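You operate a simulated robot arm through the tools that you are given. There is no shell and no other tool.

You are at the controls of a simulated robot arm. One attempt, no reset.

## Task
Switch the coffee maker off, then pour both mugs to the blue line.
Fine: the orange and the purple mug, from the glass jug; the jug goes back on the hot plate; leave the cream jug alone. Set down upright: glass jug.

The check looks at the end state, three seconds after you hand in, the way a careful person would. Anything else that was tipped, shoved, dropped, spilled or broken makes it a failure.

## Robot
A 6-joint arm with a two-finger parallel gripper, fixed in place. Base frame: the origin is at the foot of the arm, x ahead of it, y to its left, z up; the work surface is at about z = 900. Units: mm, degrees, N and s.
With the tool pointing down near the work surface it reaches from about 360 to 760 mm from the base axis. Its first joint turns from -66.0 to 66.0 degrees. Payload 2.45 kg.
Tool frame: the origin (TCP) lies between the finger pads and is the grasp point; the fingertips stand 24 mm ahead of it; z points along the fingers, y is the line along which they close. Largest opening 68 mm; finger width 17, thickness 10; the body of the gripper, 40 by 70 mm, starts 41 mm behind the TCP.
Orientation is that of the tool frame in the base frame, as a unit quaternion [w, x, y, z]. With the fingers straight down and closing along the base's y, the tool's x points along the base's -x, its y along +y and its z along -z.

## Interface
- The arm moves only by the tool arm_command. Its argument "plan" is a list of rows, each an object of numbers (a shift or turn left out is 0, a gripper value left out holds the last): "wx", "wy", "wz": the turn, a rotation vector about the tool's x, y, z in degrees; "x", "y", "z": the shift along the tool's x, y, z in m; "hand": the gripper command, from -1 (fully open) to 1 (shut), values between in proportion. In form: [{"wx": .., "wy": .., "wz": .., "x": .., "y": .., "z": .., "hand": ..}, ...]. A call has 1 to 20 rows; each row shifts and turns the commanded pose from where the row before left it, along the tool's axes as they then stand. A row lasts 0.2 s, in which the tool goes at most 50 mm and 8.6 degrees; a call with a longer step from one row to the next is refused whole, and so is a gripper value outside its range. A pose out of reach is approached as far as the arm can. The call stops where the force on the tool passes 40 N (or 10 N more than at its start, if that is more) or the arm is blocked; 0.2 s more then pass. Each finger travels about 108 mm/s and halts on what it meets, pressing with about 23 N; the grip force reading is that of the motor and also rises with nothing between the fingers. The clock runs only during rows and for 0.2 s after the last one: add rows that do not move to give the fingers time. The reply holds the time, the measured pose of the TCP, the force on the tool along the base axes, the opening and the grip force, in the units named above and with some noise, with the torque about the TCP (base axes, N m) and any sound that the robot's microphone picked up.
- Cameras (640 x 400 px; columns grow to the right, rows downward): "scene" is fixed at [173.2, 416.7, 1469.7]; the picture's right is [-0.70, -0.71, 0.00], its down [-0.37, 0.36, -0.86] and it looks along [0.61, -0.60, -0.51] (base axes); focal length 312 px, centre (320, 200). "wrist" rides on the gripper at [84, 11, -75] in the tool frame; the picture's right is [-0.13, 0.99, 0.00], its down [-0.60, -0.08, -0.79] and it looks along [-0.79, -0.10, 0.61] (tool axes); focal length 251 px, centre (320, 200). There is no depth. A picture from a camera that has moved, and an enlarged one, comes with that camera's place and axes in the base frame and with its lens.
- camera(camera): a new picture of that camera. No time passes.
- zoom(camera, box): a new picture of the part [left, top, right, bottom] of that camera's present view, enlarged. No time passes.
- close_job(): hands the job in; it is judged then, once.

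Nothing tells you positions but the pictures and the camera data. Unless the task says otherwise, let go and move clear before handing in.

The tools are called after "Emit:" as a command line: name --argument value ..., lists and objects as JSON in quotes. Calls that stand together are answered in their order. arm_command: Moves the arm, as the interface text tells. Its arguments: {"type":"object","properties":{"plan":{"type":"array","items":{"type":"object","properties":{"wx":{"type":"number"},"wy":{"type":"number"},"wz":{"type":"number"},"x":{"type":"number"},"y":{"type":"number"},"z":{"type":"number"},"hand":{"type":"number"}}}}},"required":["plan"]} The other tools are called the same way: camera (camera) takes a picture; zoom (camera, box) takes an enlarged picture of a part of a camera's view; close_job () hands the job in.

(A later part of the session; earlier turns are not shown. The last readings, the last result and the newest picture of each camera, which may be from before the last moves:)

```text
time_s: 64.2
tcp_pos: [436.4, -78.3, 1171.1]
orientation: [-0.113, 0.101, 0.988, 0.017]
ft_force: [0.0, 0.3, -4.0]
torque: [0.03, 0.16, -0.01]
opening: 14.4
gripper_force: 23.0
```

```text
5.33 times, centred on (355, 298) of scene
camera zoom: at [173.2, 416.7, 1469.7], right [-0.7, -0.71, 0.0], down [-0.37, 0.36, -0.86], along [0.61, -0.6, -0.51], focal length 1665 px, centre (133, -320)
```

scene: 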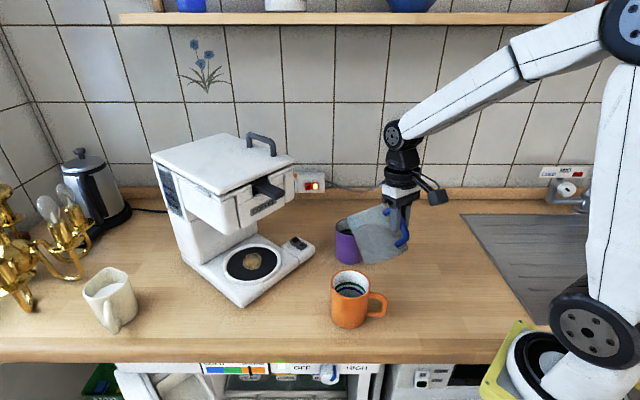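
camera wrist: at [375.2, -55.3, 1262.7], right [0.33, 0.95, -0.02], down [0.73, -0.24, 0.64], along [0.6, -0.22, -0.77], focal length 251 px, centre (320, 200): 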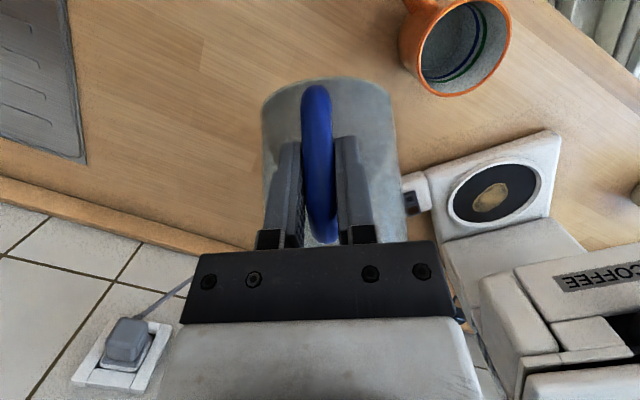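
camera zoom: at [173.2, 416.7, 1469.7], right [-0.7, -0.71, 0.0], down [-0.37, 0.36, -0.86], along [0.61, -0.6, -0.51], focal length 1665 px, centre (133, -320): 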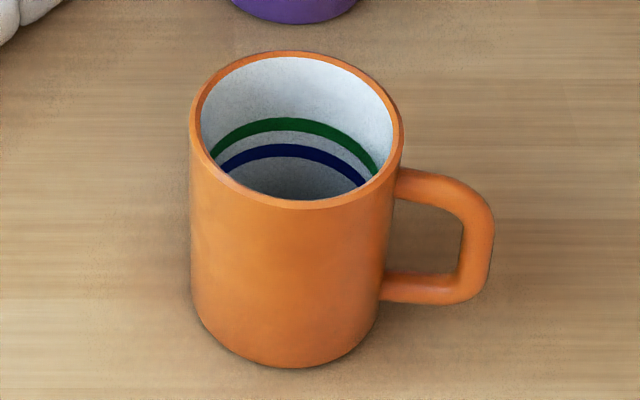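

The orange centre is about (457, 50). I'll carry the jug there at 45° tilt, well under its current pouring angle of about 54°, keeping its lowest corner above the mugs and turning the heading to +4°.

Emit:
arm_command --plan '[{"x": 0.00883, "y": 0.00728, "z": 0.0025, "wx": 0.2546, "wz": -1.091}, {"x": 0.00883, "y": 0.00728, "z": 0.0025, "wx": 0.2546, "wz": -1.091}, {"x": 0.00883, "y": 0.00728, "z": 0.0025, "wx": 0.2546, "wz": -1.091}, {"x": 0.00883, "y": 0.00728, "z": 0.0025, "wx": 0.2546, "wz": -1.091}, {"x": 0.00883, "y": 0.00728, "z": 0.0025, "wx": 0.2546, "wz": -1.091}, {"x": 0.00883, "y": 0.00728, "z": 0.0025, "wx": 0.2546, "wz": -1.091}, {"x": 0.00883, "y": 0.00728, "z": 0.0025, "wx": 0.2546, "wz": -1.091}, {"x": 0.00883, "y": 0.00728, "z": 0.0025, "wx": 0.2546, "wz": -1.091}, {"x": 0.00883, "y": 0.00728, "z": 0.0025, "wx": 0.2546, "wz": -1.091}, {"x": 0.00883, "y": 0.00728, "z": 0.0025, "wx": 0.2546, "wz": -1.091}, {"x": 0.00883, "y": 0.00728, "z": 0.0025, "wx": 0.2546, "wz": -1.091}, {"x": 0.00883, "y": 0.00728, "z": 0.0025, "wx": 0.2546, "wz": -1.091}, {"x": 0.00883, "y": 0.00728, "z": 0.0025, "wx": 0.2546, "wz": -1.091}, {"x": 0.00883, "y": 0.00728, "z": 0.0025, "wx": 0.2546, "wz": -1.091}, {}, {}]'

Emit:
camera --camera "scene"

Emit:
zoom --camera "scene" --box '[320, 200, 460, 340]'

Emit:
camera --camera "wrist"

```text
time_s: 67.6
tcp_pos: [318.1, 32.9, 1164.8]
orientation: [-0.112, -0.035, 0.993, 0.001]
ft_force: [0.4, 0.8, -4.0]
torque: [-0.02, 0.16, 0.0]
opening: 14.2
gripper_force: 23.2
```

```text
taken
```

scene: 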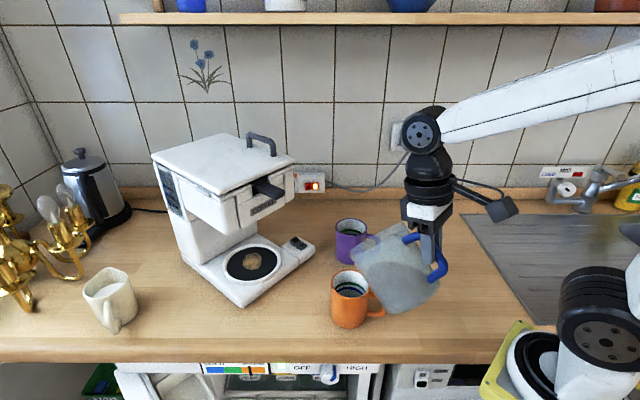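

```text
2.86 times, centred on (390, 270) of scene
camera zoom: at [173.2, 416.7, 1469.7], right [-0.7, -0.71, 0.0], down [-0.37, 0.36, -0.86], along [0.61, -0.6, -0.51], focal length 892 px, centre (120, 0)
```

zoom: 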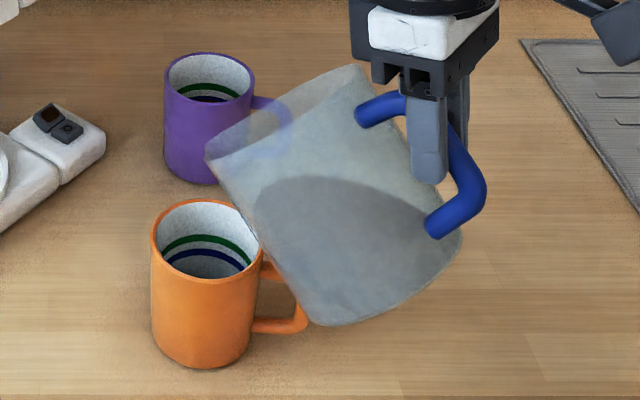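

```text
taken
camera wrist: at [252.8, 39.1, 1256.6], right [0.06, 1.0, -0.02], down [0.77, -0.03, 0.64], along [0.64, -0.05, -0.77], focal length 251 px, centre (320, 200)
```

wrist: 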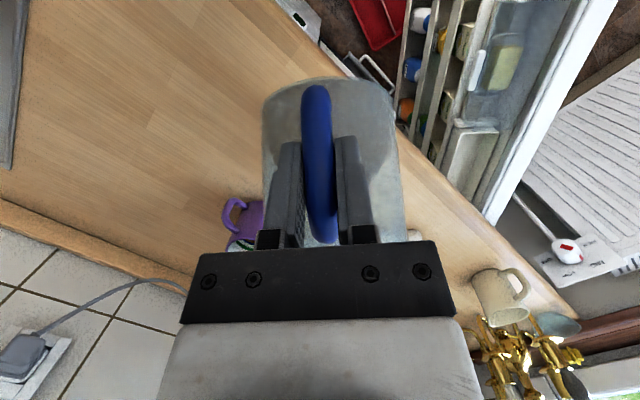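

The jug is now over the orange mug with the spout tip near its centre. I'll lower it to pouring height.

Emit:
arm_command --plan '[{"x": -0.0006, "z": 0.006}, {"x": -0.0011, "y": -0.0001, "z": 0.0115}, {"x": -0.0011, "y": -0.0001, "z": 0.0115}, {"x": -0.0011, "y": -0.0001, "z": 0.0115}, {"x": -0.0005, "z": 0.0055}, {}, {}]'

Emit:
zoom --camera "scene" --box '[320, 230, 440, 340]'

```text
time_s: 69.2
tcp_pos: [312.0, 33.0, 1119.5]
orientation: [-0.112, -0.035, 0.993, 0.001]
ft_force: [-0.6, -0.8, -4.0]
torque: [-0.03, 0.19, -0.01]
opening: 14.3
gripper_force: 22.4
```

```text
3.64 times, centred on (380, 285) of scene
camera zoom: at [173.2, 416.7, 1469.7], right [-0.7, -0.71, 0.0], down [-0.37, 0.36, -0.86], along [0.61, -0.6, -0.51], focal length 1136 px, centre (102, -109)
```

zoom: 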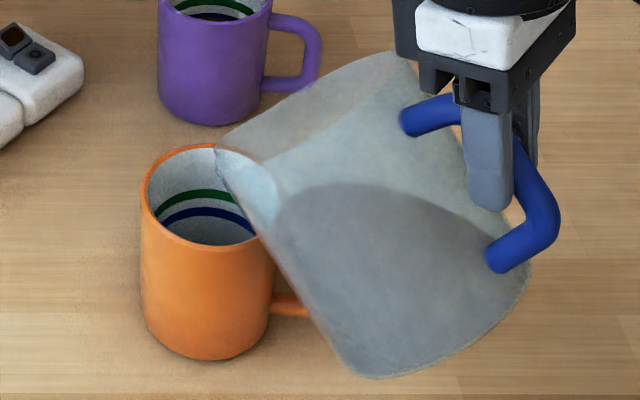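

The spout is in place and nothing is touching. I'll tilt back up to about 53.5°, just under where it last stopped flowing.

Emit:
arm_command --plan '[{"wy": 1, "x": -0.00081, "z": -0.00279}, {"wy": 1, "x": -0.00081, "z": -0.00279}, {"wy": 1, "x": -0.00081, "z": -0.00279}, {"wy": 1, "x": -0.00081, "z": -0.00279}, {"wy": 1, "x": -0.00081, "z": -0.00279}, {"wy": 1, "x": -0.00081, "z": -0.00279}, {"wy": 1, "x": -0.00081, "z": -0.00279}, {"wy": 1, "x": -0.00081, "z": -0.00279}, {}, {}]'

Emit:
zoom --camera "scene" --box '[325, 240, 405, 310]'

```text
time_s: 71.4
tcp_pos: [325.3, 34.0, 1138.6]
orientation: [-0.181, -0.033, 0.983, -0.001]
ft_force: [1.0, 0.5, -4.3]
torque: [-0.02, 0.12, -0.01]
opening: 14.1
gripper_force: 23.1
```

```text
5.71 times, centred on (365, 275) of scene
camera zoom: at [173.2, 416.7, 1469.7], right [-0.7, -0.71, 0.0], down [-0.37, 0.36, -0.86], along [0.61, -0.6, -0.51], focal length 1784 px, centre (63, -229)
```

zoom: 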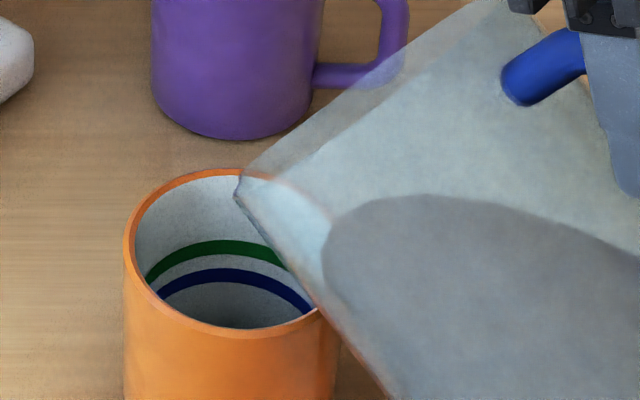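

I'm at 53° with no flow, as expected. Now fine steps to 56° to start filling orange.

Emit:
arm_command --plan '[{"wy": 0.5, "x": -0.0004, "z": -0.0014}, {"wy": 0.5, "x": -0.0004, "z": -0.0014}, {"wy": 0.5, "x": -0.0004, "z": -0.0014}, {"wy": 0.5, "x": -0.0004, "z": -0.0014}, {"wy": 0.5, "x": -0.0004, "z": -0.0014}, {"wy": 0.5, "x": -0.0004, "z": -0.0014}]'

Emit:
zoom --camera "scene" --box '[325, 240, 405, 310]'

```text
time_s: 72.8
tcp_pos: [329.8, 33.6, 1147.1]
orientation: [-0.207, -0.035, 0.978, -0.002]
ft_force: [0.0, 0.5, -3.4]
torque: [0.0, 0.12, -0.05]
opening: 14.1
gripper_force: 23.1
```

```text
5.71 times, centred on (365, 275) of scene
camera zoom: at [173.2, 416.7, 1469.7], right [-0.7, -0.71, 0.0], down [-0.37, 0.36, -0.86], along [0.61, -0.6, -0.51], focal length 1784 px, centre (63, -229)
```

zoom: 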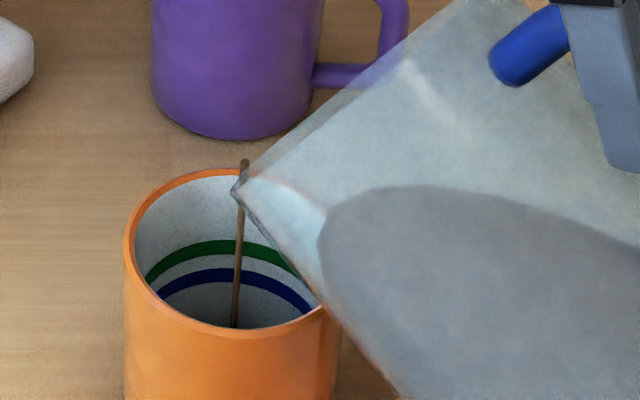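

The stream is falling cleanly into the orange mug. I'll continue to 59° and let it settle.

Emit:
arm_command --plan '[{}, {}, {"wy": 0.5, "x": -0.0004, "z": -0.0014}, {"wy": 0.5, "x": -0.0004, "z": -0.0014}, {"wy": 0.5, "x": -0.0004, "z": -0.0014}, {}, {}, {"wy": 0.5, "x": -0.0004, "z": -0.0014}, {"wy": 0.5, "x": -0.0004, "z": -0.0014}, {"wy": 0.5, "x": -0.0004, "z": -0.0014}, {}, {}, {}, {}, {}]'

Emit:
zoom --camera "scene" --box '[325, 240, 405, 310]'

```text
time_s: 76.0
tcp_pos: [336.7, 34.2, 1152.2]
orientation: [-0.232, -0.034, 0.972, -0.003]
ft_force: [-0.7, 0.4, -4.1]
torque: [-0.01, 0.04, -0.02]
opening: 14.1
gripper_force: 23.0
```

```text
5.71 times, centred on (365, 275) of scene
camera zoom: at [173.2, 416.7, 1469.7], right [-0.7, -0.71, 0.0], down [-0.37, 0.36, -0.86], along [0.61, -0.6, -0.51], focal length 1784 px, centre (63, -229)
```

zoom: 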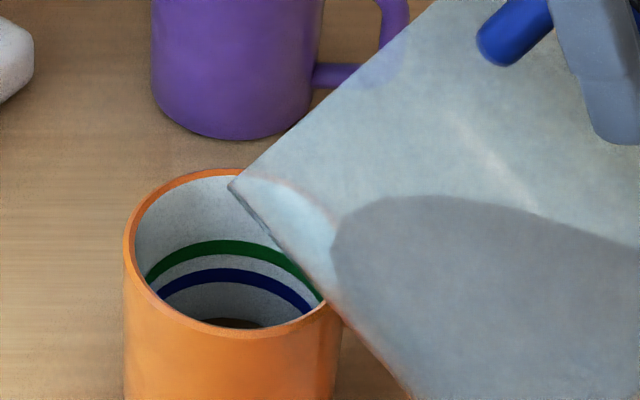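

The orange level now shows well below its blue line, perhaps a third of the way there. I'll continue to 63° in fine steps.

Emit:
arm_command --plan '[{"wy": 0.5, "x": -0.0004, "z": -0.0014}, {"wy": 0.5, "x": -0.0004, "z": -0.0014}, {"wy": 0.5, "x": -0.0004, "z": -0.0014}, {"wy": 0.5, "x": -0.0004, "z": -0.0014}, {}, {}, {"wy": 0.5, "x": -0.0004, "z": -0.0014}, {"wy": 0.5, "x": -0.0004, "z": -0.0014}, {"wy": 0.5, "x": -0.0004, "z": -0.0014}, {"wy": 0.5, "x": -0.0004, "z": -0.0014}, {}, {}, {}, {}, {}]'

Emit:
zoom --camera "scene" --box '[325, 240, 405, 310]'

```text
time_s: 79.2
tcp_pos: [344.0, 35.1, 1160.9]
orientation: [-0.266, -0.034, 0.963, -0.004]
ft_force: [0.2, 0.8, -3.4]
torque: [0.02, 0.02, -0.06]
opening: 14.1
gripper_force: 23.3
```

```text
5.71 times, centred on (365, 275) of scene
camera zoom: at [173.2, 416.7, 1469.7], right [-0.7, -0.71, 0.0], down [-0.37, 0.36, -0.86], along [0.61, -0.6, -0.51], focal length 1784 px, centre (63, -229)
```

zoom: 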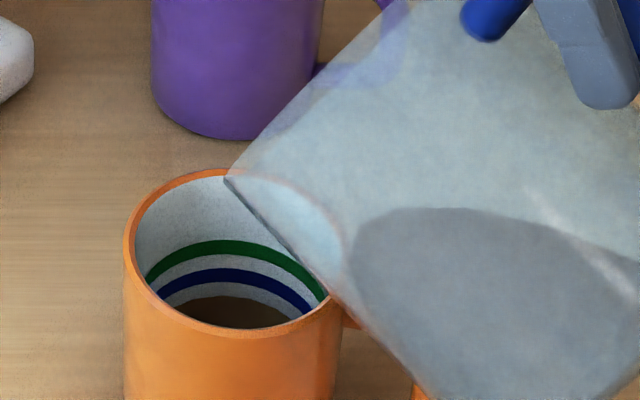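

It's about 13 mm below the line at 63°. I'll go on to 66° and check.

Emit:
arm_command --plan '[{"wy": 0.5, "x": -0.0004, "z": -0.0014}, {"wy": 0.5, "x": -0.0004, "z": -0.0014}, {"wy": 0.5, "x": -0.0004, "z": -0.0014}, {}, {}, {"wy": 0.5, "x": -0.0004, "z": -0.0014}, {"wy": 0.5, "x": -0.0004, "z": -0.0014}, {"wy": 0.5, "x": -0.0004, "z": -0.0014}, {}, {}, {}, {}, {}, {}]'

Emit:
zoom --camera "scene" --box '[325, 240, 405, 310]'

```text
time_s: 82.2
tcp_pos: [351.9, 34.9, 1167.3]
orientation: [-0.29, -0.035, 0.956, -0.005]
ft_force: [-0.2, 0.3, -3.3]
torque: [-0.02, 0.03, 0.04]
opening: 14.0
gripper_force: 23.0
```

```text
5.71 times, centred on (365, 275) of scene
camera zoom: at [173.2, 416.7, 1469.7], right [-0.7, -0.71, 0.0], down [-0.37, 0.36, -0.86], along [0.61, -0.6, -0.51], focal length 1784 px, centre (63, -229)
```

zoom: 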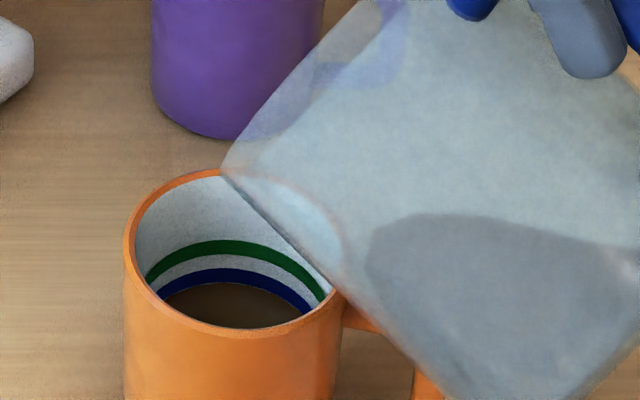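

The coffee has just reached the lower edge of the orange mug's blue band. I'll zoom in for the last bit.

Emit:
zoom --camera "scene" --box '[338, 262, 370, 284]'

Emit:
zoom --camera "scene" --box '[335, 215, 375, 240]'

```text
16.00 times, centred on (354, 273) of scene
camera zoom: at [173.2, 416.7, 1469.7], right [-0.7, -0.71, 0.0], down [-0.37, 0.36, -0.86], along [0.61, -0.6, -0.51], focal length 4996 px, centre (-224, -968)
```

zoom: 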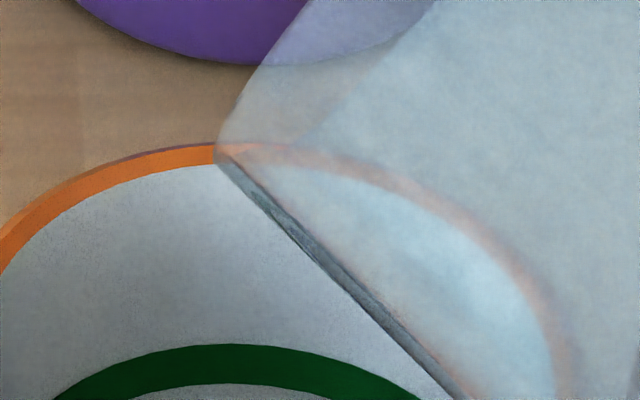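

```text
16.00 times, centred on (355, 228) of scene
camera zoom: at [173.2, 416.7, 1469.7], right [-0.7, -0.71, 0.0], down [-0.37, 0.36, -0.86], along [0.61, -0.6, -0.51], focal length 4996 px, centre (-240, -240)
```

zoom: 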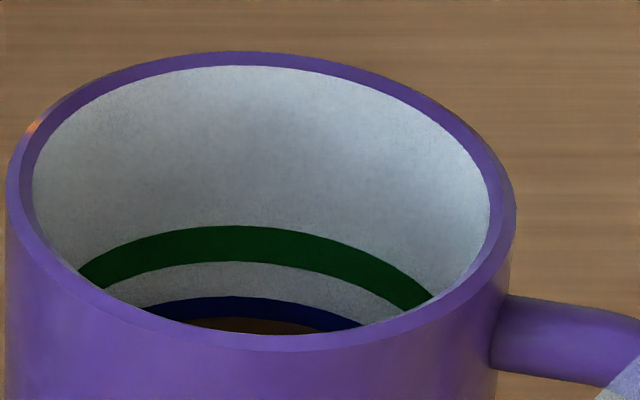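

The purple mug is confirmed on its line. Next, a closer look at the orange mug's band.

Emit:
zoom --camera "scene" --box '[338, 276, 370, 300]'

```text
16.00 times, centred on (354, 288) of scene
camera zoom: at [173.2, 416.7, 1469.7], right [-0.7, -0.71, 0.0], down [-0.37, 0.36, -0.86], along [0.61, -0.6, -0.51], focal length 4996 px, centre (-224, -1208)
```

zoom: 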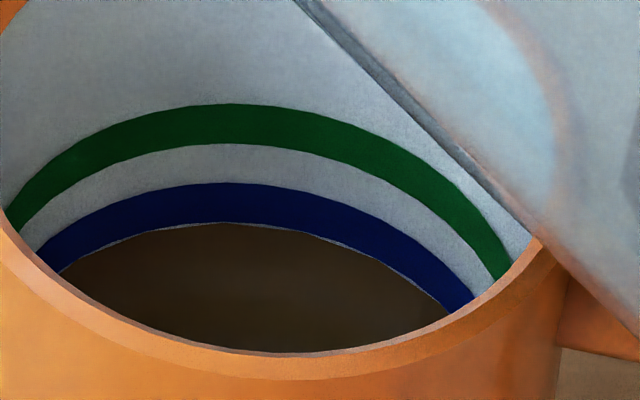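

The coffee is exactly at the lower edge of the band. The last degrees gave about 2.8 mm each, so another 1.2° should bring it to mid-band.

Emit:
arm_command --plan '[{"wy": 0.4, "x": -0.00032, "z": -0.0011}, {"wy": 0.4, "x": -0.00032, "z": -0.0011}, {"wy": 0.4, "x": -0.00032, "z": -0.0011}, {}, {}, {}, {}, {}, {}, {}, {}]'

Emit:
zoom --camera "scene" --box '[338, 276, 370, 300]'

```text
time_s: 84.6
tcp_pos: [353.6, 34.4, 1169.7]
orientation: [-0.3, -0.034, 0.953, -0.005]
ft_force: [0.0, -0.5, -3.5]
torque: [0.0, 0.02, 0.03]
opening: 14.1
gripper_force: 23.5
```

```text
16.00 times, centred on (354, 288) of scene
camera zoom: at [173.2, 416.7, 1469.7], right [-0.7, -0.71, 0.0], down [-0.37, 0.36, -0.86], along [0.61, -0.6, -0.51], focal length 4996 px, centre (-224, -1208)
```

zoom: 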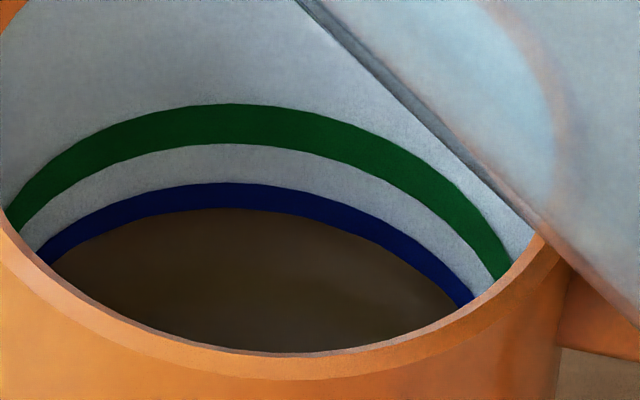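

The level is about a third of the way up the band. One more small nudge should bring it level with the middle.

Emit:
arm_command --plan '[{"wy": 0.45, "x": -0.00036, "z": -0.00125}, {}, {}, {}, {}, {}, {}, {}]'

Emit:
zoom --camera "scene" --box '[338, 276, 370, 300]'

```text
time_s: 86.4
tcp_pos: [353.9, 34.2, 1170.0]
orientation: [-0.305, -0.034, 0.952, -0.006]
ft_force: [0.2, 0.2, -1.8]
torque: [-0.02, 0.04, 0.0]
opening: 14.0
gripper_force: 23.3
```

```text
16.00 times, centred on (354, 288) of scene
camera zoom: at [173.2, 416.7, 1469.7], right [-0.7, -0.71, 0.0], down [-0.37, 0.36, -0.86], along [0.61, -0.6, -0.51], focal length 4996 px, centre (-224, -1208)
```

zoom: 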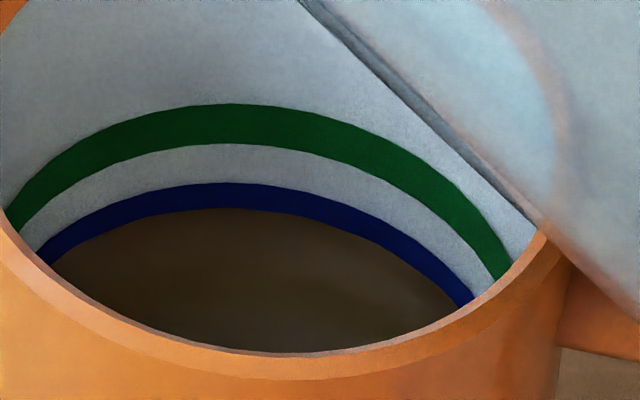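

It's still about 1 mm below mid-band. I'll give it one last half degree.

Emit:
arm_command --plan '[{"wy": 0.5, "x": -0.0004, "z": -0.0014}, {}, {}, {}, {}, {}, {}, {}]'

Emit:
zoom --camera "scene" --box '[338, 276, 370, 300]'

```text
time_s: 88.2
tcp_pos: [356.0, 35.3, 1172.1]
orientation: [-0.309, -0.034, 0.951, -0.006]
ft_force: [-0.7, -0.2, -2.9]
torque: [0.0, 0.02, 0.02]
opening: 13.8
gripper_force: 22.6
```

```text
16.00 times, centred on (354, 288) of scene
camera zoom: at [173.2, 416.7, 1469.7], right [-0.7, -0.71, 0.0], down [-0.37, 0.36, -0.86], along [0.61, -0.6, -0.51], focal length 4996 px, centre (-224, -1208)
```

zoom: 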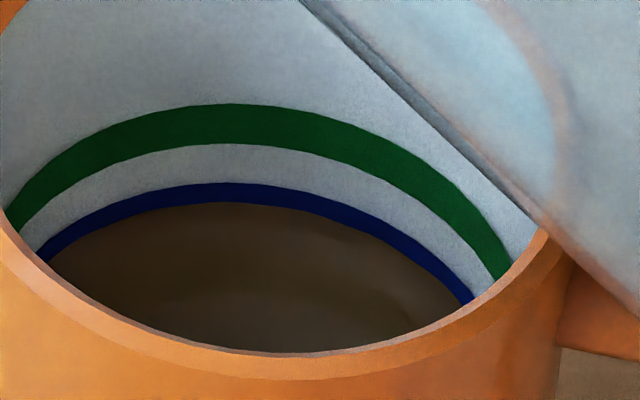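

Orange is now right at mid-band. I'll tilt back about the spout tip to stop it, then raise the jug clear of the mug.

Emit:
arm_command --plan '[{"wy": -2, "x": 0.00162, "z": 0.00558}, {"wy": -2, "x": 0.00162, "z": 0.00558}, {"wy": -2, "x": 0.00162, "z": 0.00558}, {"wy": -2, "x": 0.00162, "z": 0.00558}, {"wy": -2, "x": 0.00162, "z": 0.00558}, {}, {"x": 0.0037, "z": -0.0075}, {"x": 0.0073, "z": -0.015}, {"x": 0.0073, "z": -0.015}, {"x": 0.0037, "z": -0.0075}, {}]'

Emit:
camera --camera "scene"

Emit:
zoom --camera "scene" --box '[310, 200, 450, 340]'

```text
time_s: 90.6
tcp_pos: [334.5, 32.2, 1201.9]
orientation: [-0.225, -0.035, 0.974, -0.003]
ft_force: [-0.2, 0.3, -2.1]
torque: [-0.02, 0.06, 0.02]
opening: 14.0
gripper_force: 23.3
```

```text
taken
```

scene: 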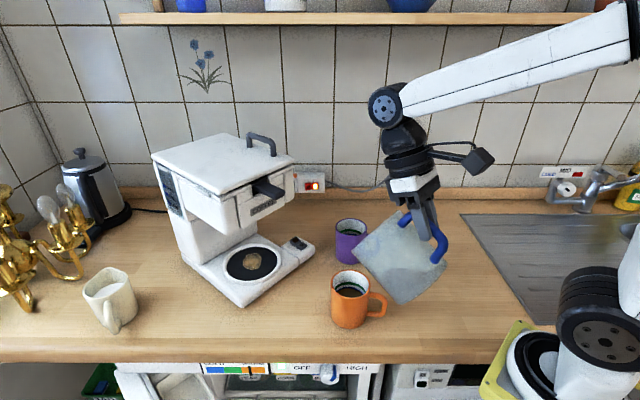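

```text
2.86 times, centred on (380, 270) of scene
camera zoom: at [173.2, 416.7, 1469.7], right [-0.7, -0.71, 0.0], down [-0.37, 0.36, -0.86], along [0.61, -0.6, -0.51], focal length 892 px, centre (149, 0)
```

zoom: 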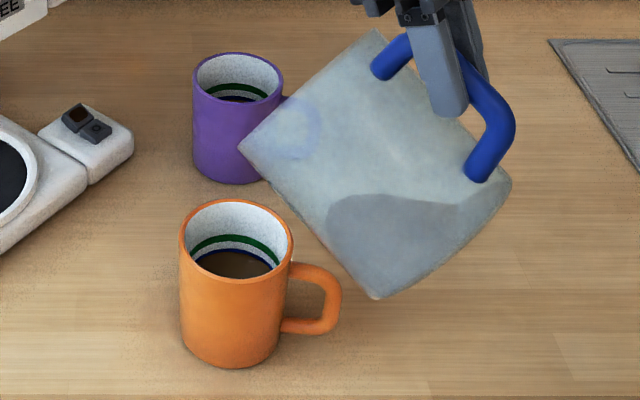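

Both mugs are filled with no drips, and the jug is clear. I'll move it forward over the counter to where the arm can hold it upright.

Emit:
arm_command --plan '[{"x": -0.0054, "y": 0.0004, "z": -0.00264}, {"x": -0.0108, "y": 0.00079, "z": -0.00527}, {"x": -0.0108, "y": 0.00079, "z": -0.00527}, {"x": -0.0108, "y": 0.00079, "z": -0.00527}, {"x": -0.0108, "y": 0.00079, "z": -0.00527}, {"x": -0.0108, "y": 0.00079, "z": -0.00527}, {"x": -0.0108, "y": 0.00079, "z": -0.00527}, {"x": -0.0108, "y": 0.00079, "z": -0.00527}, {"x": -0.0054, "y": 0.0004, "z": -0.00264}, {}]'

Emit:
camera --camera "scene"

```text
time_s: 92.8
tcp_pos: [429.6, 45.6, 1201.1]
orientation: [-0.224, -0.035, 0.974, -0.003]
ft_force: [-0.1, 0.3, -2.9]
torque: [0.02, 0.04, -0.02]
opening: 14.3
gripper_force: 23.3
```

```text
taken
```

scene: 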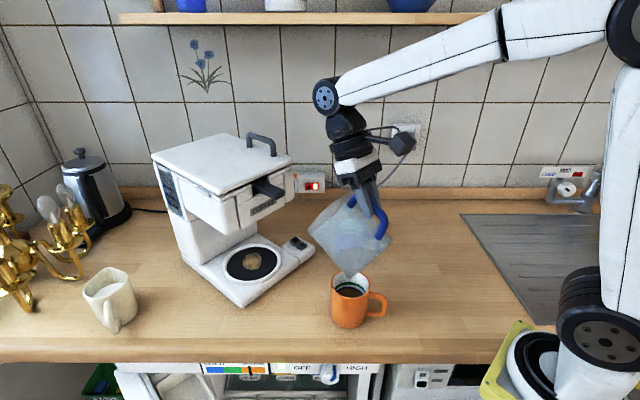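

All clear. I'll now tilt the jug back upright about the grip.

Emit:
arm_command --plan '[{"wy": -2}, {"wy": -3}, {"wy": -3.2}, {"wy": -3.2}, {"wy": -3.2}, {"wy": -3.2}, {"wy": -3.2}, {"wy": -3.2}, {"wy": -3.2}, {"wy": -3.2}, {"wy": -3.2}, {"wy": -3.2}, {"wy": -3.2}, {"wy": -3.2}, {"wy": -3.2}, {"wy": -3.2}, {"wy": -3.2}, {"wy": -3.2}, {"wy": -1.7}, {}]'

Emit:
camera --camera "scene"

Emit:
camera --camera "wrist"

```text
time_s: 97.0
tcp_pos: [451.0, 50.0, 1193.9]
orientation: [0.275, -0.032, 0.961, 0.014]
ft_force: [0.5, 0.2, -2.1]
torque: [-0.04, 0.25, -0.01]
opening: 14.0
gripper_force: 23.1
out of reach, approached as far as the arm can: row 16, 17, 18, 19
```

```text
taken
```

scene: 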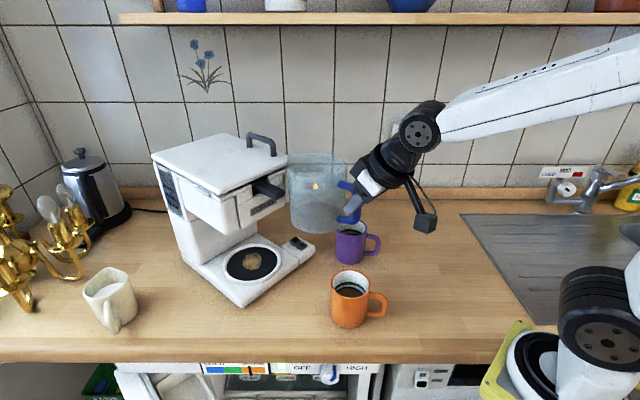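

```text
taken
camera wrist: at [339.7, 54.0, 1212.5], right [0.04, 1.0, 0.08], down [0.1, -0.08, 0.99], along [0.99, -0.03, -0.1], focal length 251 px, centre (320, 200)
```

wrist: 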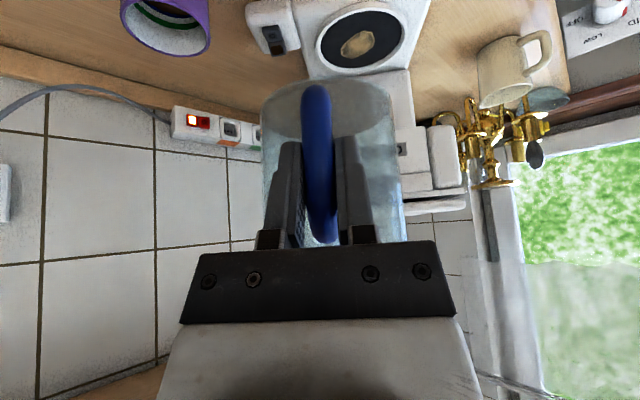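

The jug is upright again. It is a bit close to the filter handle side, so I'll first back it off and lower it, and bring the heading to zero as it was on the way out.

Emit:
arm_command --plan '[{"x": 0.0116, "y": -0.00026, "z": 0.00865}, {"x": 0.0116, "y": -0.00026, "z": 0.00865}, {"x": 0.0116, "y": -0.00026, "z": 0.00865}, {"x": 0.0116, "y": -0.00026, "z": 0.00865}, {"wx": 0.58, "wz": 0.93}, {"wx": 0.58, "wz": 0.93}, {"wx": 0.58, "wz": 0.93}, {"wx": 0.58, "wz": 0.93}, {}]'

Emit:
camera --camera "wrist"

Emit:
camera --camera "scene"

```text
time_s: 99.0
tcp_pos: [431.2, 48.5, 1139.7]
orientation: [0.275, 0.006, 0.961, 0.003]
ft_force: [0.4, 0.0, -3.4]
torque: [0.0, 0.23, -0.03]
opening: 13.8
gripper_force: 23.2
```

```text
taken
camera wrist: at [319.8, 60.0, 1158.2], right [0.12, 0.99, 0.08], down [0.09, -0.09, 0.99], along [0.99, -0.11, -0.1], focal length 251 px, centre (320, 200)
```

wrist: 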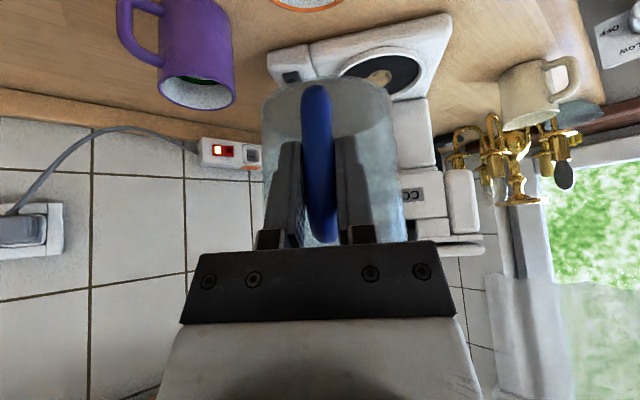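

```text
taken
```

scene: 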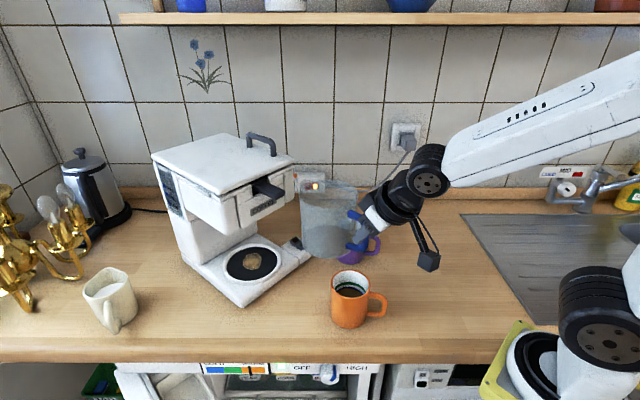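

I'm back at the same waypoint as on the way out, with the jug sitting the same in the grip. I'll retrace the path, staying under the filter handle.

Emit:
arm_command --plan '[{"x": 0.006, "y": 0.0049, "z": 0.0116}, {"x": 0.006, "y": 0.0049, "z": 0.0116}, {"x": 0.006, "y": 0.0049, "z": 0.0116}, {"x": 0.0004, "y": 0.0075, "z": 0.0017}, {"x": 0.00075, "y": 0.015, "z": 0.0033}, {"x": 0.00075, "y": 0.015, "z": 0.0033}, {"x": 0.00075, "y": 0.015, "z": 0.0033}, {"x": 0.0004, "y": 0.0085, "z": 0.0017}, {}, {}]'

Emit:
zoom --camera "scene" --box '[200, 150, 400, 340]'

Emit:
camera --camera "wrist"

```text
time_s: 101.2
tcp_pos: [438.7, 124.4, 1090.3]
orientation: [0.275, 0.006, 0.961, 0.003]
ft_force: [0.2, -0.3, -2.8]
torque: [0.04, 0.24, 0.0]
opening: 14.0
gripper_force: 23.5
```

```text
2.11 times, centred on (300, 245) of scene
camera zoom: at [173.2, 416.7, 1469.7], right [-0.7, -0.71, 0.0], down [-0.37, 0.36, -0.86], along [0.61, -0.6, -0.51], focal length 657 px, centre (362, 105)
```

zoom: 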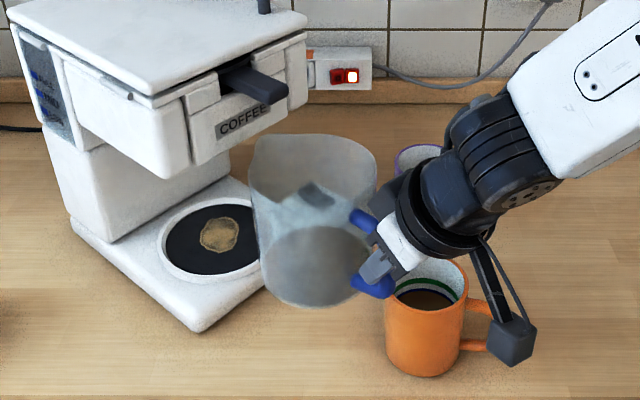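

```text
taken
camera wrist: at [327.2, 135.9, 1107.8], right [0.12, 0.99, 0.08], down [0.09, -0.09, 0.99], along [0.99, -0.11, -0.1], focal length 251 px, centre (320, 200)
```

wrist: 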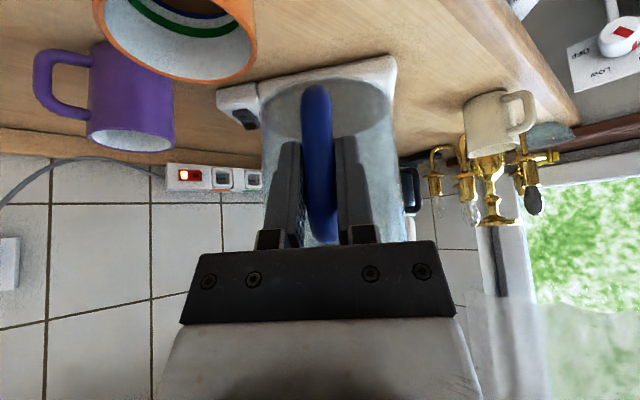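

This matches the outbound waypoint. I'll come down and forward to just in front of the brew head.

Emit:
arm_command --plan '[{"x": 0.0006, "y": 0.0021, "z": 0.0156}, {"x": 0.0006, "y": 0.0021, "z": 0.0156}, {"x": 0.0006, "y": 0.0021, "z": 0.0156}, {"x": 0.0006, "y": 0.0021, "z": 0.0156}, {"x": -0.0117, "y": -0.001, "z": 0.0095}, {"x": -0.0117, "y": -0.001, "z": 0.0095}, {}, {}]'

Emit:
zoom --camera "scene" --box '[200, 150, 400, 340]'

Emit:
camera --camera "wrist"

```text
time_s: 103.0
tcp_pos: [497.5, 129.3, 1031.5]
orientation: [0.275, 0.004, 0.961, 0.004]
ft_force: [0.4, 0.0, -4.0]
torque: [0.01, 0.21, 0.02]
opening: 14.1
gripper_force: 22.7
```

```text
2.11 times, centred on (300, 245) of scene
camera zoom: at [173.2, 416.7, 1469.7], right [-0.7, -0.71, 0.0], down [-0.37, 0.36, -0.86], along [0.61, -0.6, -0.51], focal length 657 px, centre (362, 105)
```

zoom: 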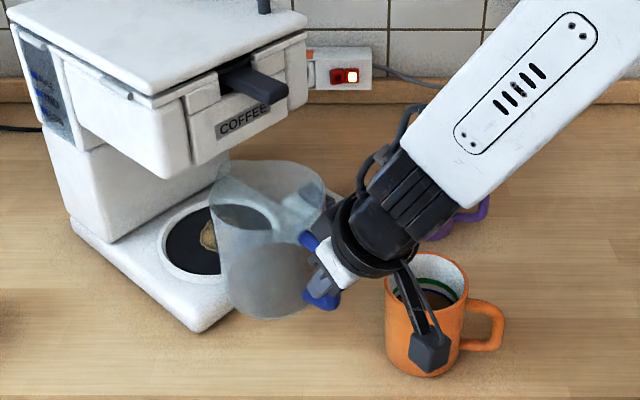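

```text
taken
camera wrist: at [388.4, 143.1, 1049.9], right [0.12, 0.99, 0.08], down [0.09, -0.09, 0.99], along [0.99, -0.11, -0.1], focal length 251 px, centre (320, 200)
```

wrist: 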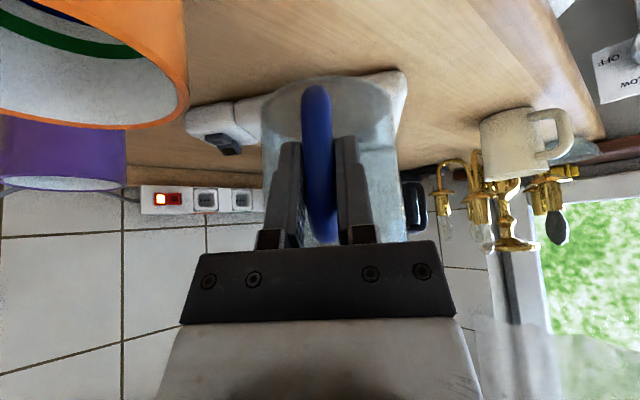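

It's in line, upright and low enough for the brew head. I'll slide it halfway in, retracing the exit.

Emit:
arm_command --plan '[{"x": -0.0115, "y": -0.00213, "z": 0.0084, "wx": -0.32, "wz": -0.51}, {"x": -0.0115, "y": -0.00213, "z": 0.0084, "wx": -0.32, "wz": -0.51}, {"x": -0.0115, "y": -0.00213, "z": 0.0084, "wx": -0.32, "wz": -0.51}, {"x": -0.0115, "y": -0.00213, "z": 0.0084, "wx": -0.32, "wz": -0.51}, {}, {}]'

Emit:
zoom --camera "scene" --box '[200, 180, 340, 300]'

Emit:
camera --camera "wrist"

```text
time_s: 104.4
tcp_pos: [556.6, 122.0, 1027.9]
orientation: [0.275, -0.015, 0.961, 0.01]
ft_force: [-0.1, -1.0, -3.2]
torque: [-0.02, 0.25, -0.01]
opening: 14.1
gripper_force: 23.0
```

```text
3.33 times, centred on (270, 240) of scene
camera zoom: at [173.2, 416.7, 1469.7], right [-0.7, -0.71, 0.0], down [-0.37, 0.36, -0.86], along [0.61, -0.6, -0.51], focal length 1041 px, centre (487, 67)
```

zoom: 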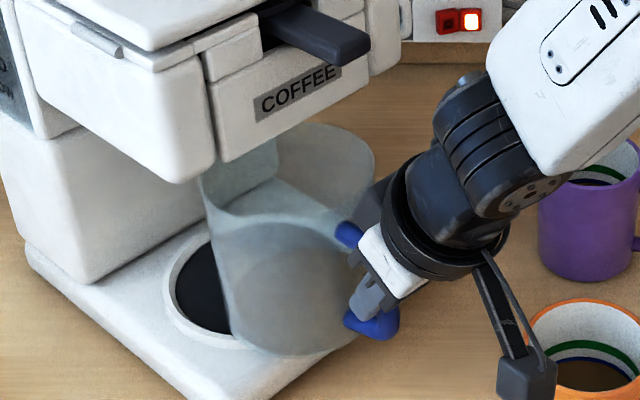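

```text
taken
camera wrist: at [445.4, 130.0, 1045.1], right [0.08, 0.99, 0.08], down [0.1, -0.08, 0.99], along [0.99, -0.07, -0.1], focal length 251 px, centre (320, 200)
```

wrist: 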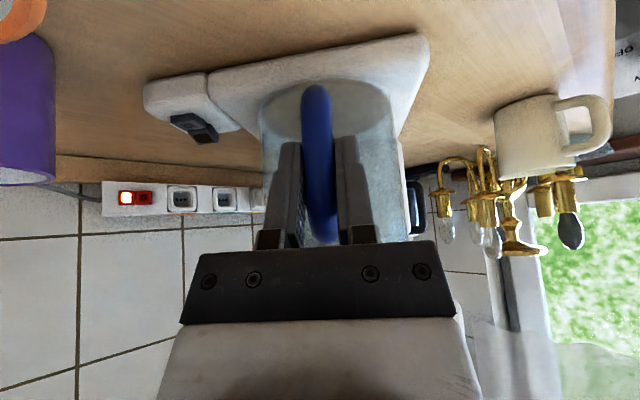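

It's halfway in with good clearance under the head. I'll slide it the rest of the way over the hot plate.

Emit:
arm_command --plan '[{"x": -0.00987, "y": -0.00212, "z": 0.00685, "wx": -0.265, "wz": -0.424}, {"x": -0.00987, "y": -0.00212, "z": 0.00685, "wx": -0.265, "wz": -0.424}, {"x": -0.00987, "y": -0.00212, "z": 0.00685, "wx": -0.265, "wz": -0.424}, {"x": -0.00987, "y": -0.00212, "z": 0.00685, "wx": -0.265, "wz": -0.424}, {"x": -0.00987, "y": -0.00212, "z": 0.00685, "wx": -0.265, "wz": -0.424}, {}, {}]'

Emit:
zoom --camera "scene" --box '[220, 200, 310, 280]'

Emit:
camera --camera "wrist"

```text
time_s: 106.0
tcp_pos: [615.6, 114.2, 1022.3]
orientation: [0.274, -0.035, 0.961, 0.016]
ft_force: [0.9, -0.3, -2.4]
torque: [-0.02, 0.21, 0.02]
opening: 13.9
gripper_force: 22.8
```

```text
5.00 times, centred on (265, 240) of scene
camera zoom: at [173.3, 416.7, 1469.7], right [-0.7, -0.71, 0.0], down [-0.37, 0.36, -0.86], along [0.61, -0.6, -0.51], focal length 1561 px, centre (595, 0)
```

zoom: 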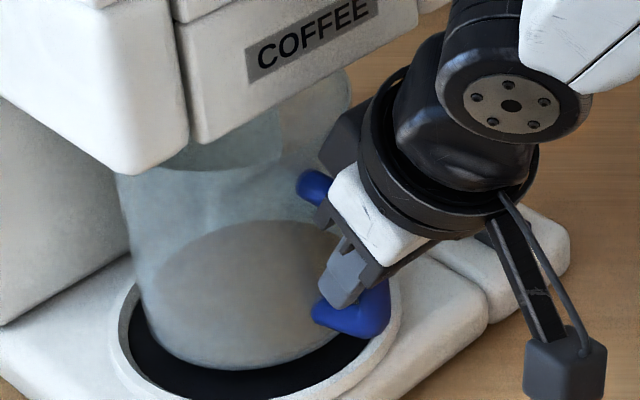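

```text
taken
camera wrist: at [505.4, 117.0, 1041.2], right [0.03, 1.0, 0.08], down [0.1, -0.08, 0.99], along [0.99, -0.02, -0.1], focal length 251 px, centre (320, 200)
```

wrist: 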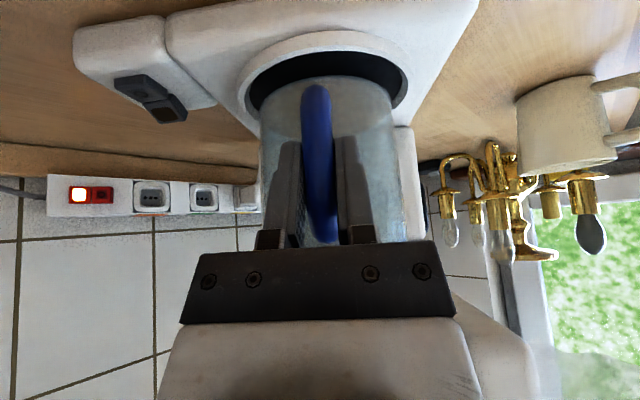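

The jug is over the plate, almost exactly where it came from. I'll lower it gently and watch for the weight to come off.

Emit:
arm_command --plan '[{"x": 0.00096, "y": 0.00016, "z": 0.0021}, {"x": 0.00096, "y": 0.00016, "z": 0.0021}, {"x": 0.00096, "y": 0.00016, "z": 0.0021}, {"x": 0.00096, "y": 0.00016, "z": 0.0021}, {}, {}]'

Emit:
zoom --camera "scene" --box '[220, 200, 310, 280]'

Emit:
zoom --camera "wrist" --box '[220, 20, 430, 190]'

```text
time_s: 107.4
tcp_pos: [617.7, 116.3, 1014.2]
orientation: [0.275, -0.036, 0.961, 0.015]
ft_force: [0.2, -0.9, -2.3]
torque: [-0.03, 0.25, -0.03]
opening: 14.0
gripper_force: 22.6
```

```text
5.00 times, centred on (265, 240) of scene
camera zoom: at [173.2, 416.7, 1469.7], right [-0.7, -0.71, 0.0], down [-0.37, 0.36, -0.86], along [0.61, -0.6, -0.51], focal length 1561 px, centre (595, 0)
```

zoom: 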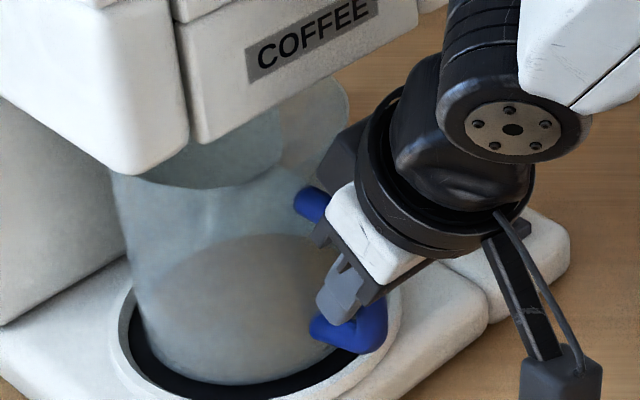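

```text
2.35 times, centred on (325, 105) of wrist
camera zoom: at [506.2, 118.7, 1032.4], right [0.03, 1.0, 0.08], down [0.1, -0.08, 0.99], along [0.99, -0.02, -0.1], focal length 592 px, centre (308, 424)
```

zoom: 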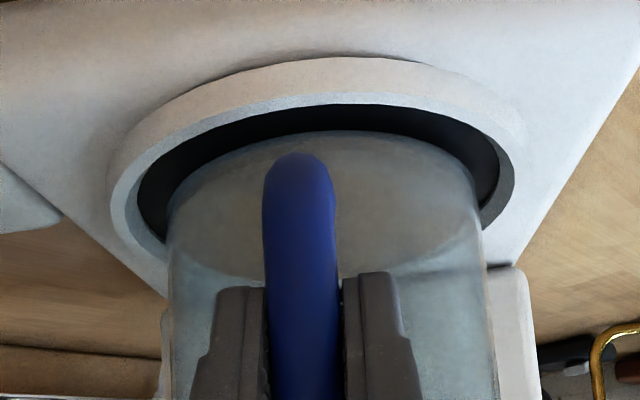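

About 4 mm to go, and it's centred inside the ring. I'll continue in 1 mm steps.

Emit:
arm_command --plan '[{"x": 0.00053, "z": 0.00085}, {"x": 0.00053, "z": 0.00085}, {"x": 0.00053, "z": 0.00085}, {"x": 0.00053, "z": 0.00085}, {}, {}]'

Emit:
zoom --camera "scene" --box '[220, 200, 310, 280]'

```text
time_s: 108.8
tcp_pos: [618.1, 115.8, 1011.1]
orientation: [0.276, -0.036, 0.96, 0.015]
ft_force: [-2.0, 0.9, 6.3]
torque: [-0.23, -0.65, 0.02]
opening: 14.2
gripper_force: 22.8
```

```text
5.00 times, centred on (265, 240) of scene
camera zoom: at [173.0, 416.7, 1469.7], right [-0.7, -0.71, 0.0], down [-0.37, 0.36, -0.86], along [0.61, -0.6, -0.51], focal length 1561 px, centre (595, 0)
```

zoom: 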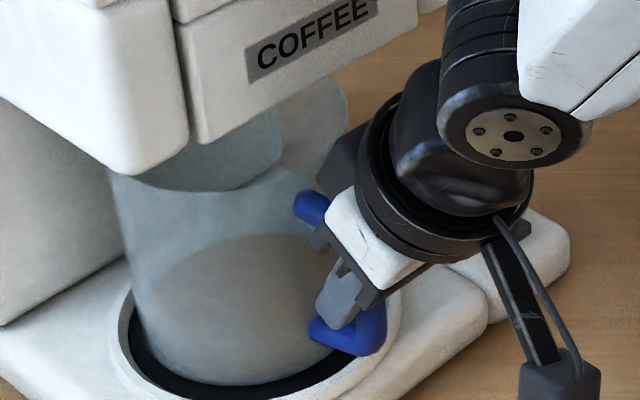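

The jug is now standing on the plate, carrying about 9 N of downward push. I'll relieve that slightly, then open the fingers.

Emit:
arm_command --plan '[{"x": -0.0003, "z": -0.0005}, {}, {"hand": 0.4}, {"hand": 0.2}, {"hand": 0}, {"hand": -0.5}, {"hand": -1}, {"hand": -1}, {}]'

Emit:
zoom --camera "scene" --box '[220, 200, 310, 280]'

Emit:
camera --camera "wrist"

```text
time_s: 110.8
tcp_pos: [617.0, 116.2, 1010.3]
orientation: [0.276, -0.036, 0.96, 0.016]
ft_force: [0.4, 0.3, 1.2]
torque: [-0.01, 0.0, 0.0]
opening: 68.2
gripper_force: 0.1
```

```text
5.00 times, centred on (265, 240) of scene
camera zoom: at [173.2, 416.7, 1469.7], right [-0.7, -0.71, 0.0], down [-0.37, 0.36, -0.86], along [0.61, -0.6, -0.51], focal length 1561 px, centre (595, 0)
```

zoom: 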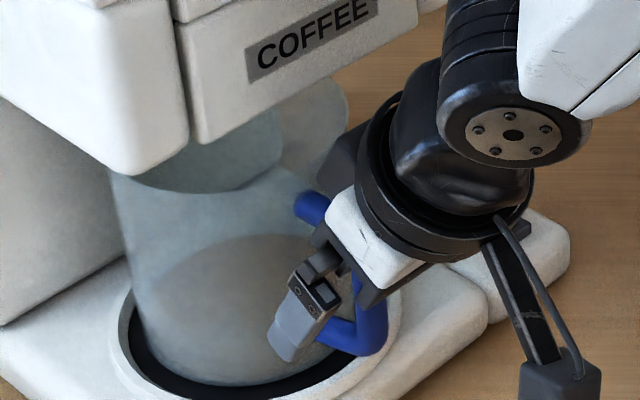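

```text
taken
camera wrist: at [506.8, 118.7, 1030.0], right [0.03, 1.0, 0.08], down [0.1, -0.08, 0.99], along [0.99, -0.02, -0.1], focal length 251 px, centre (320, 200)
```

wrist: 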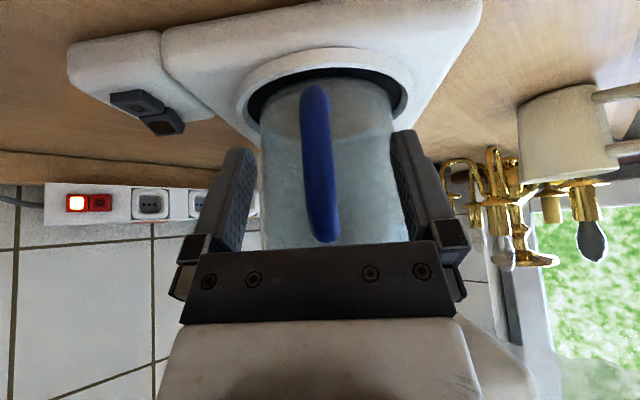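

The fingers are open and the jug stands on the plate on its own. I'll back out along the approach path.

Emit:
arm_command --plan '[{"x": 0.0033, "y": -0.0005, "z": -0.0117}, {"x": 0.0067, "y": -0.00095, "z": -0.0234}, {"x": 0.0067, "y": -0.00095, "z": -0.0234}, {"x": 0.0067, "y": -0.00095, "z": -0.0234}, {"x": 0.0033, "y": -0.0005, "z": -0.0117}, {}]'

Emit:
zoom --camera "scene" --box '[200, 150, 400, 340]'

Emit:
camera --camera "wrist"

```text
time_s: 112.2
tcp_pos: [546.6, 106.1, 1076.0]
orientation: [0.274, -0.037, 0.961, 0.016]
ft_force: [0.1, -0.4, -0.5]
torque: [-0.03, 0.02, 0.02]
opening: 67.9
gripper_force: 0.1
```

```text
2.11 times, centred on (300, 245) of scene
camera zoom: at [173.2, 416.7, 1469.7], right [-0.7, -0.71, 0.0], down [-0.37, 0.36, -0.86], along [0.61, -0.6, -0.51], focal length 657 px, centre (362, 105)
```

zoom: 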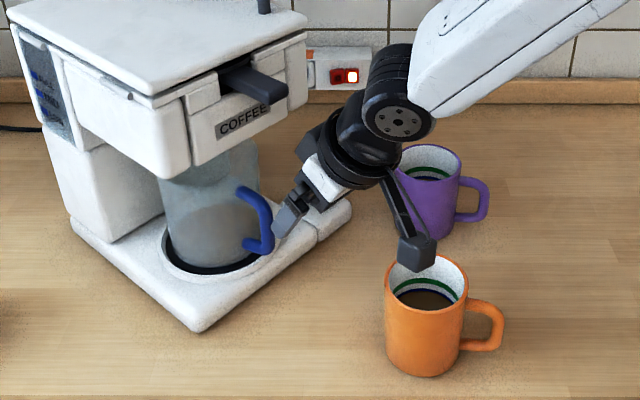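

```text
taken
camera wrist: at [435.0, 108.7, 1095.3], right [0.03, 1.0, 0.08], down [0.1, -0.08, 0.99], along [0.99, -0.02, -0.1], focal length 251 px, centre (320, 200)
```

wrist: 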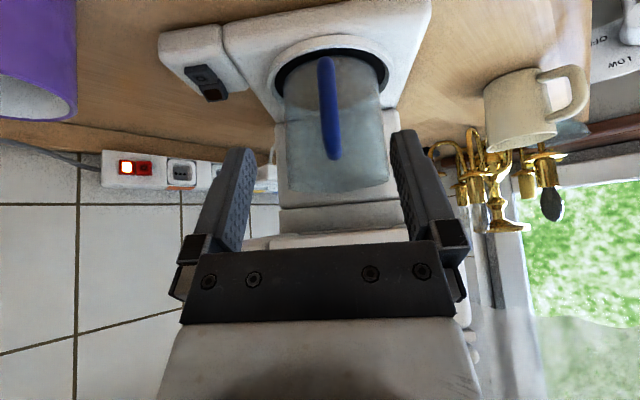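

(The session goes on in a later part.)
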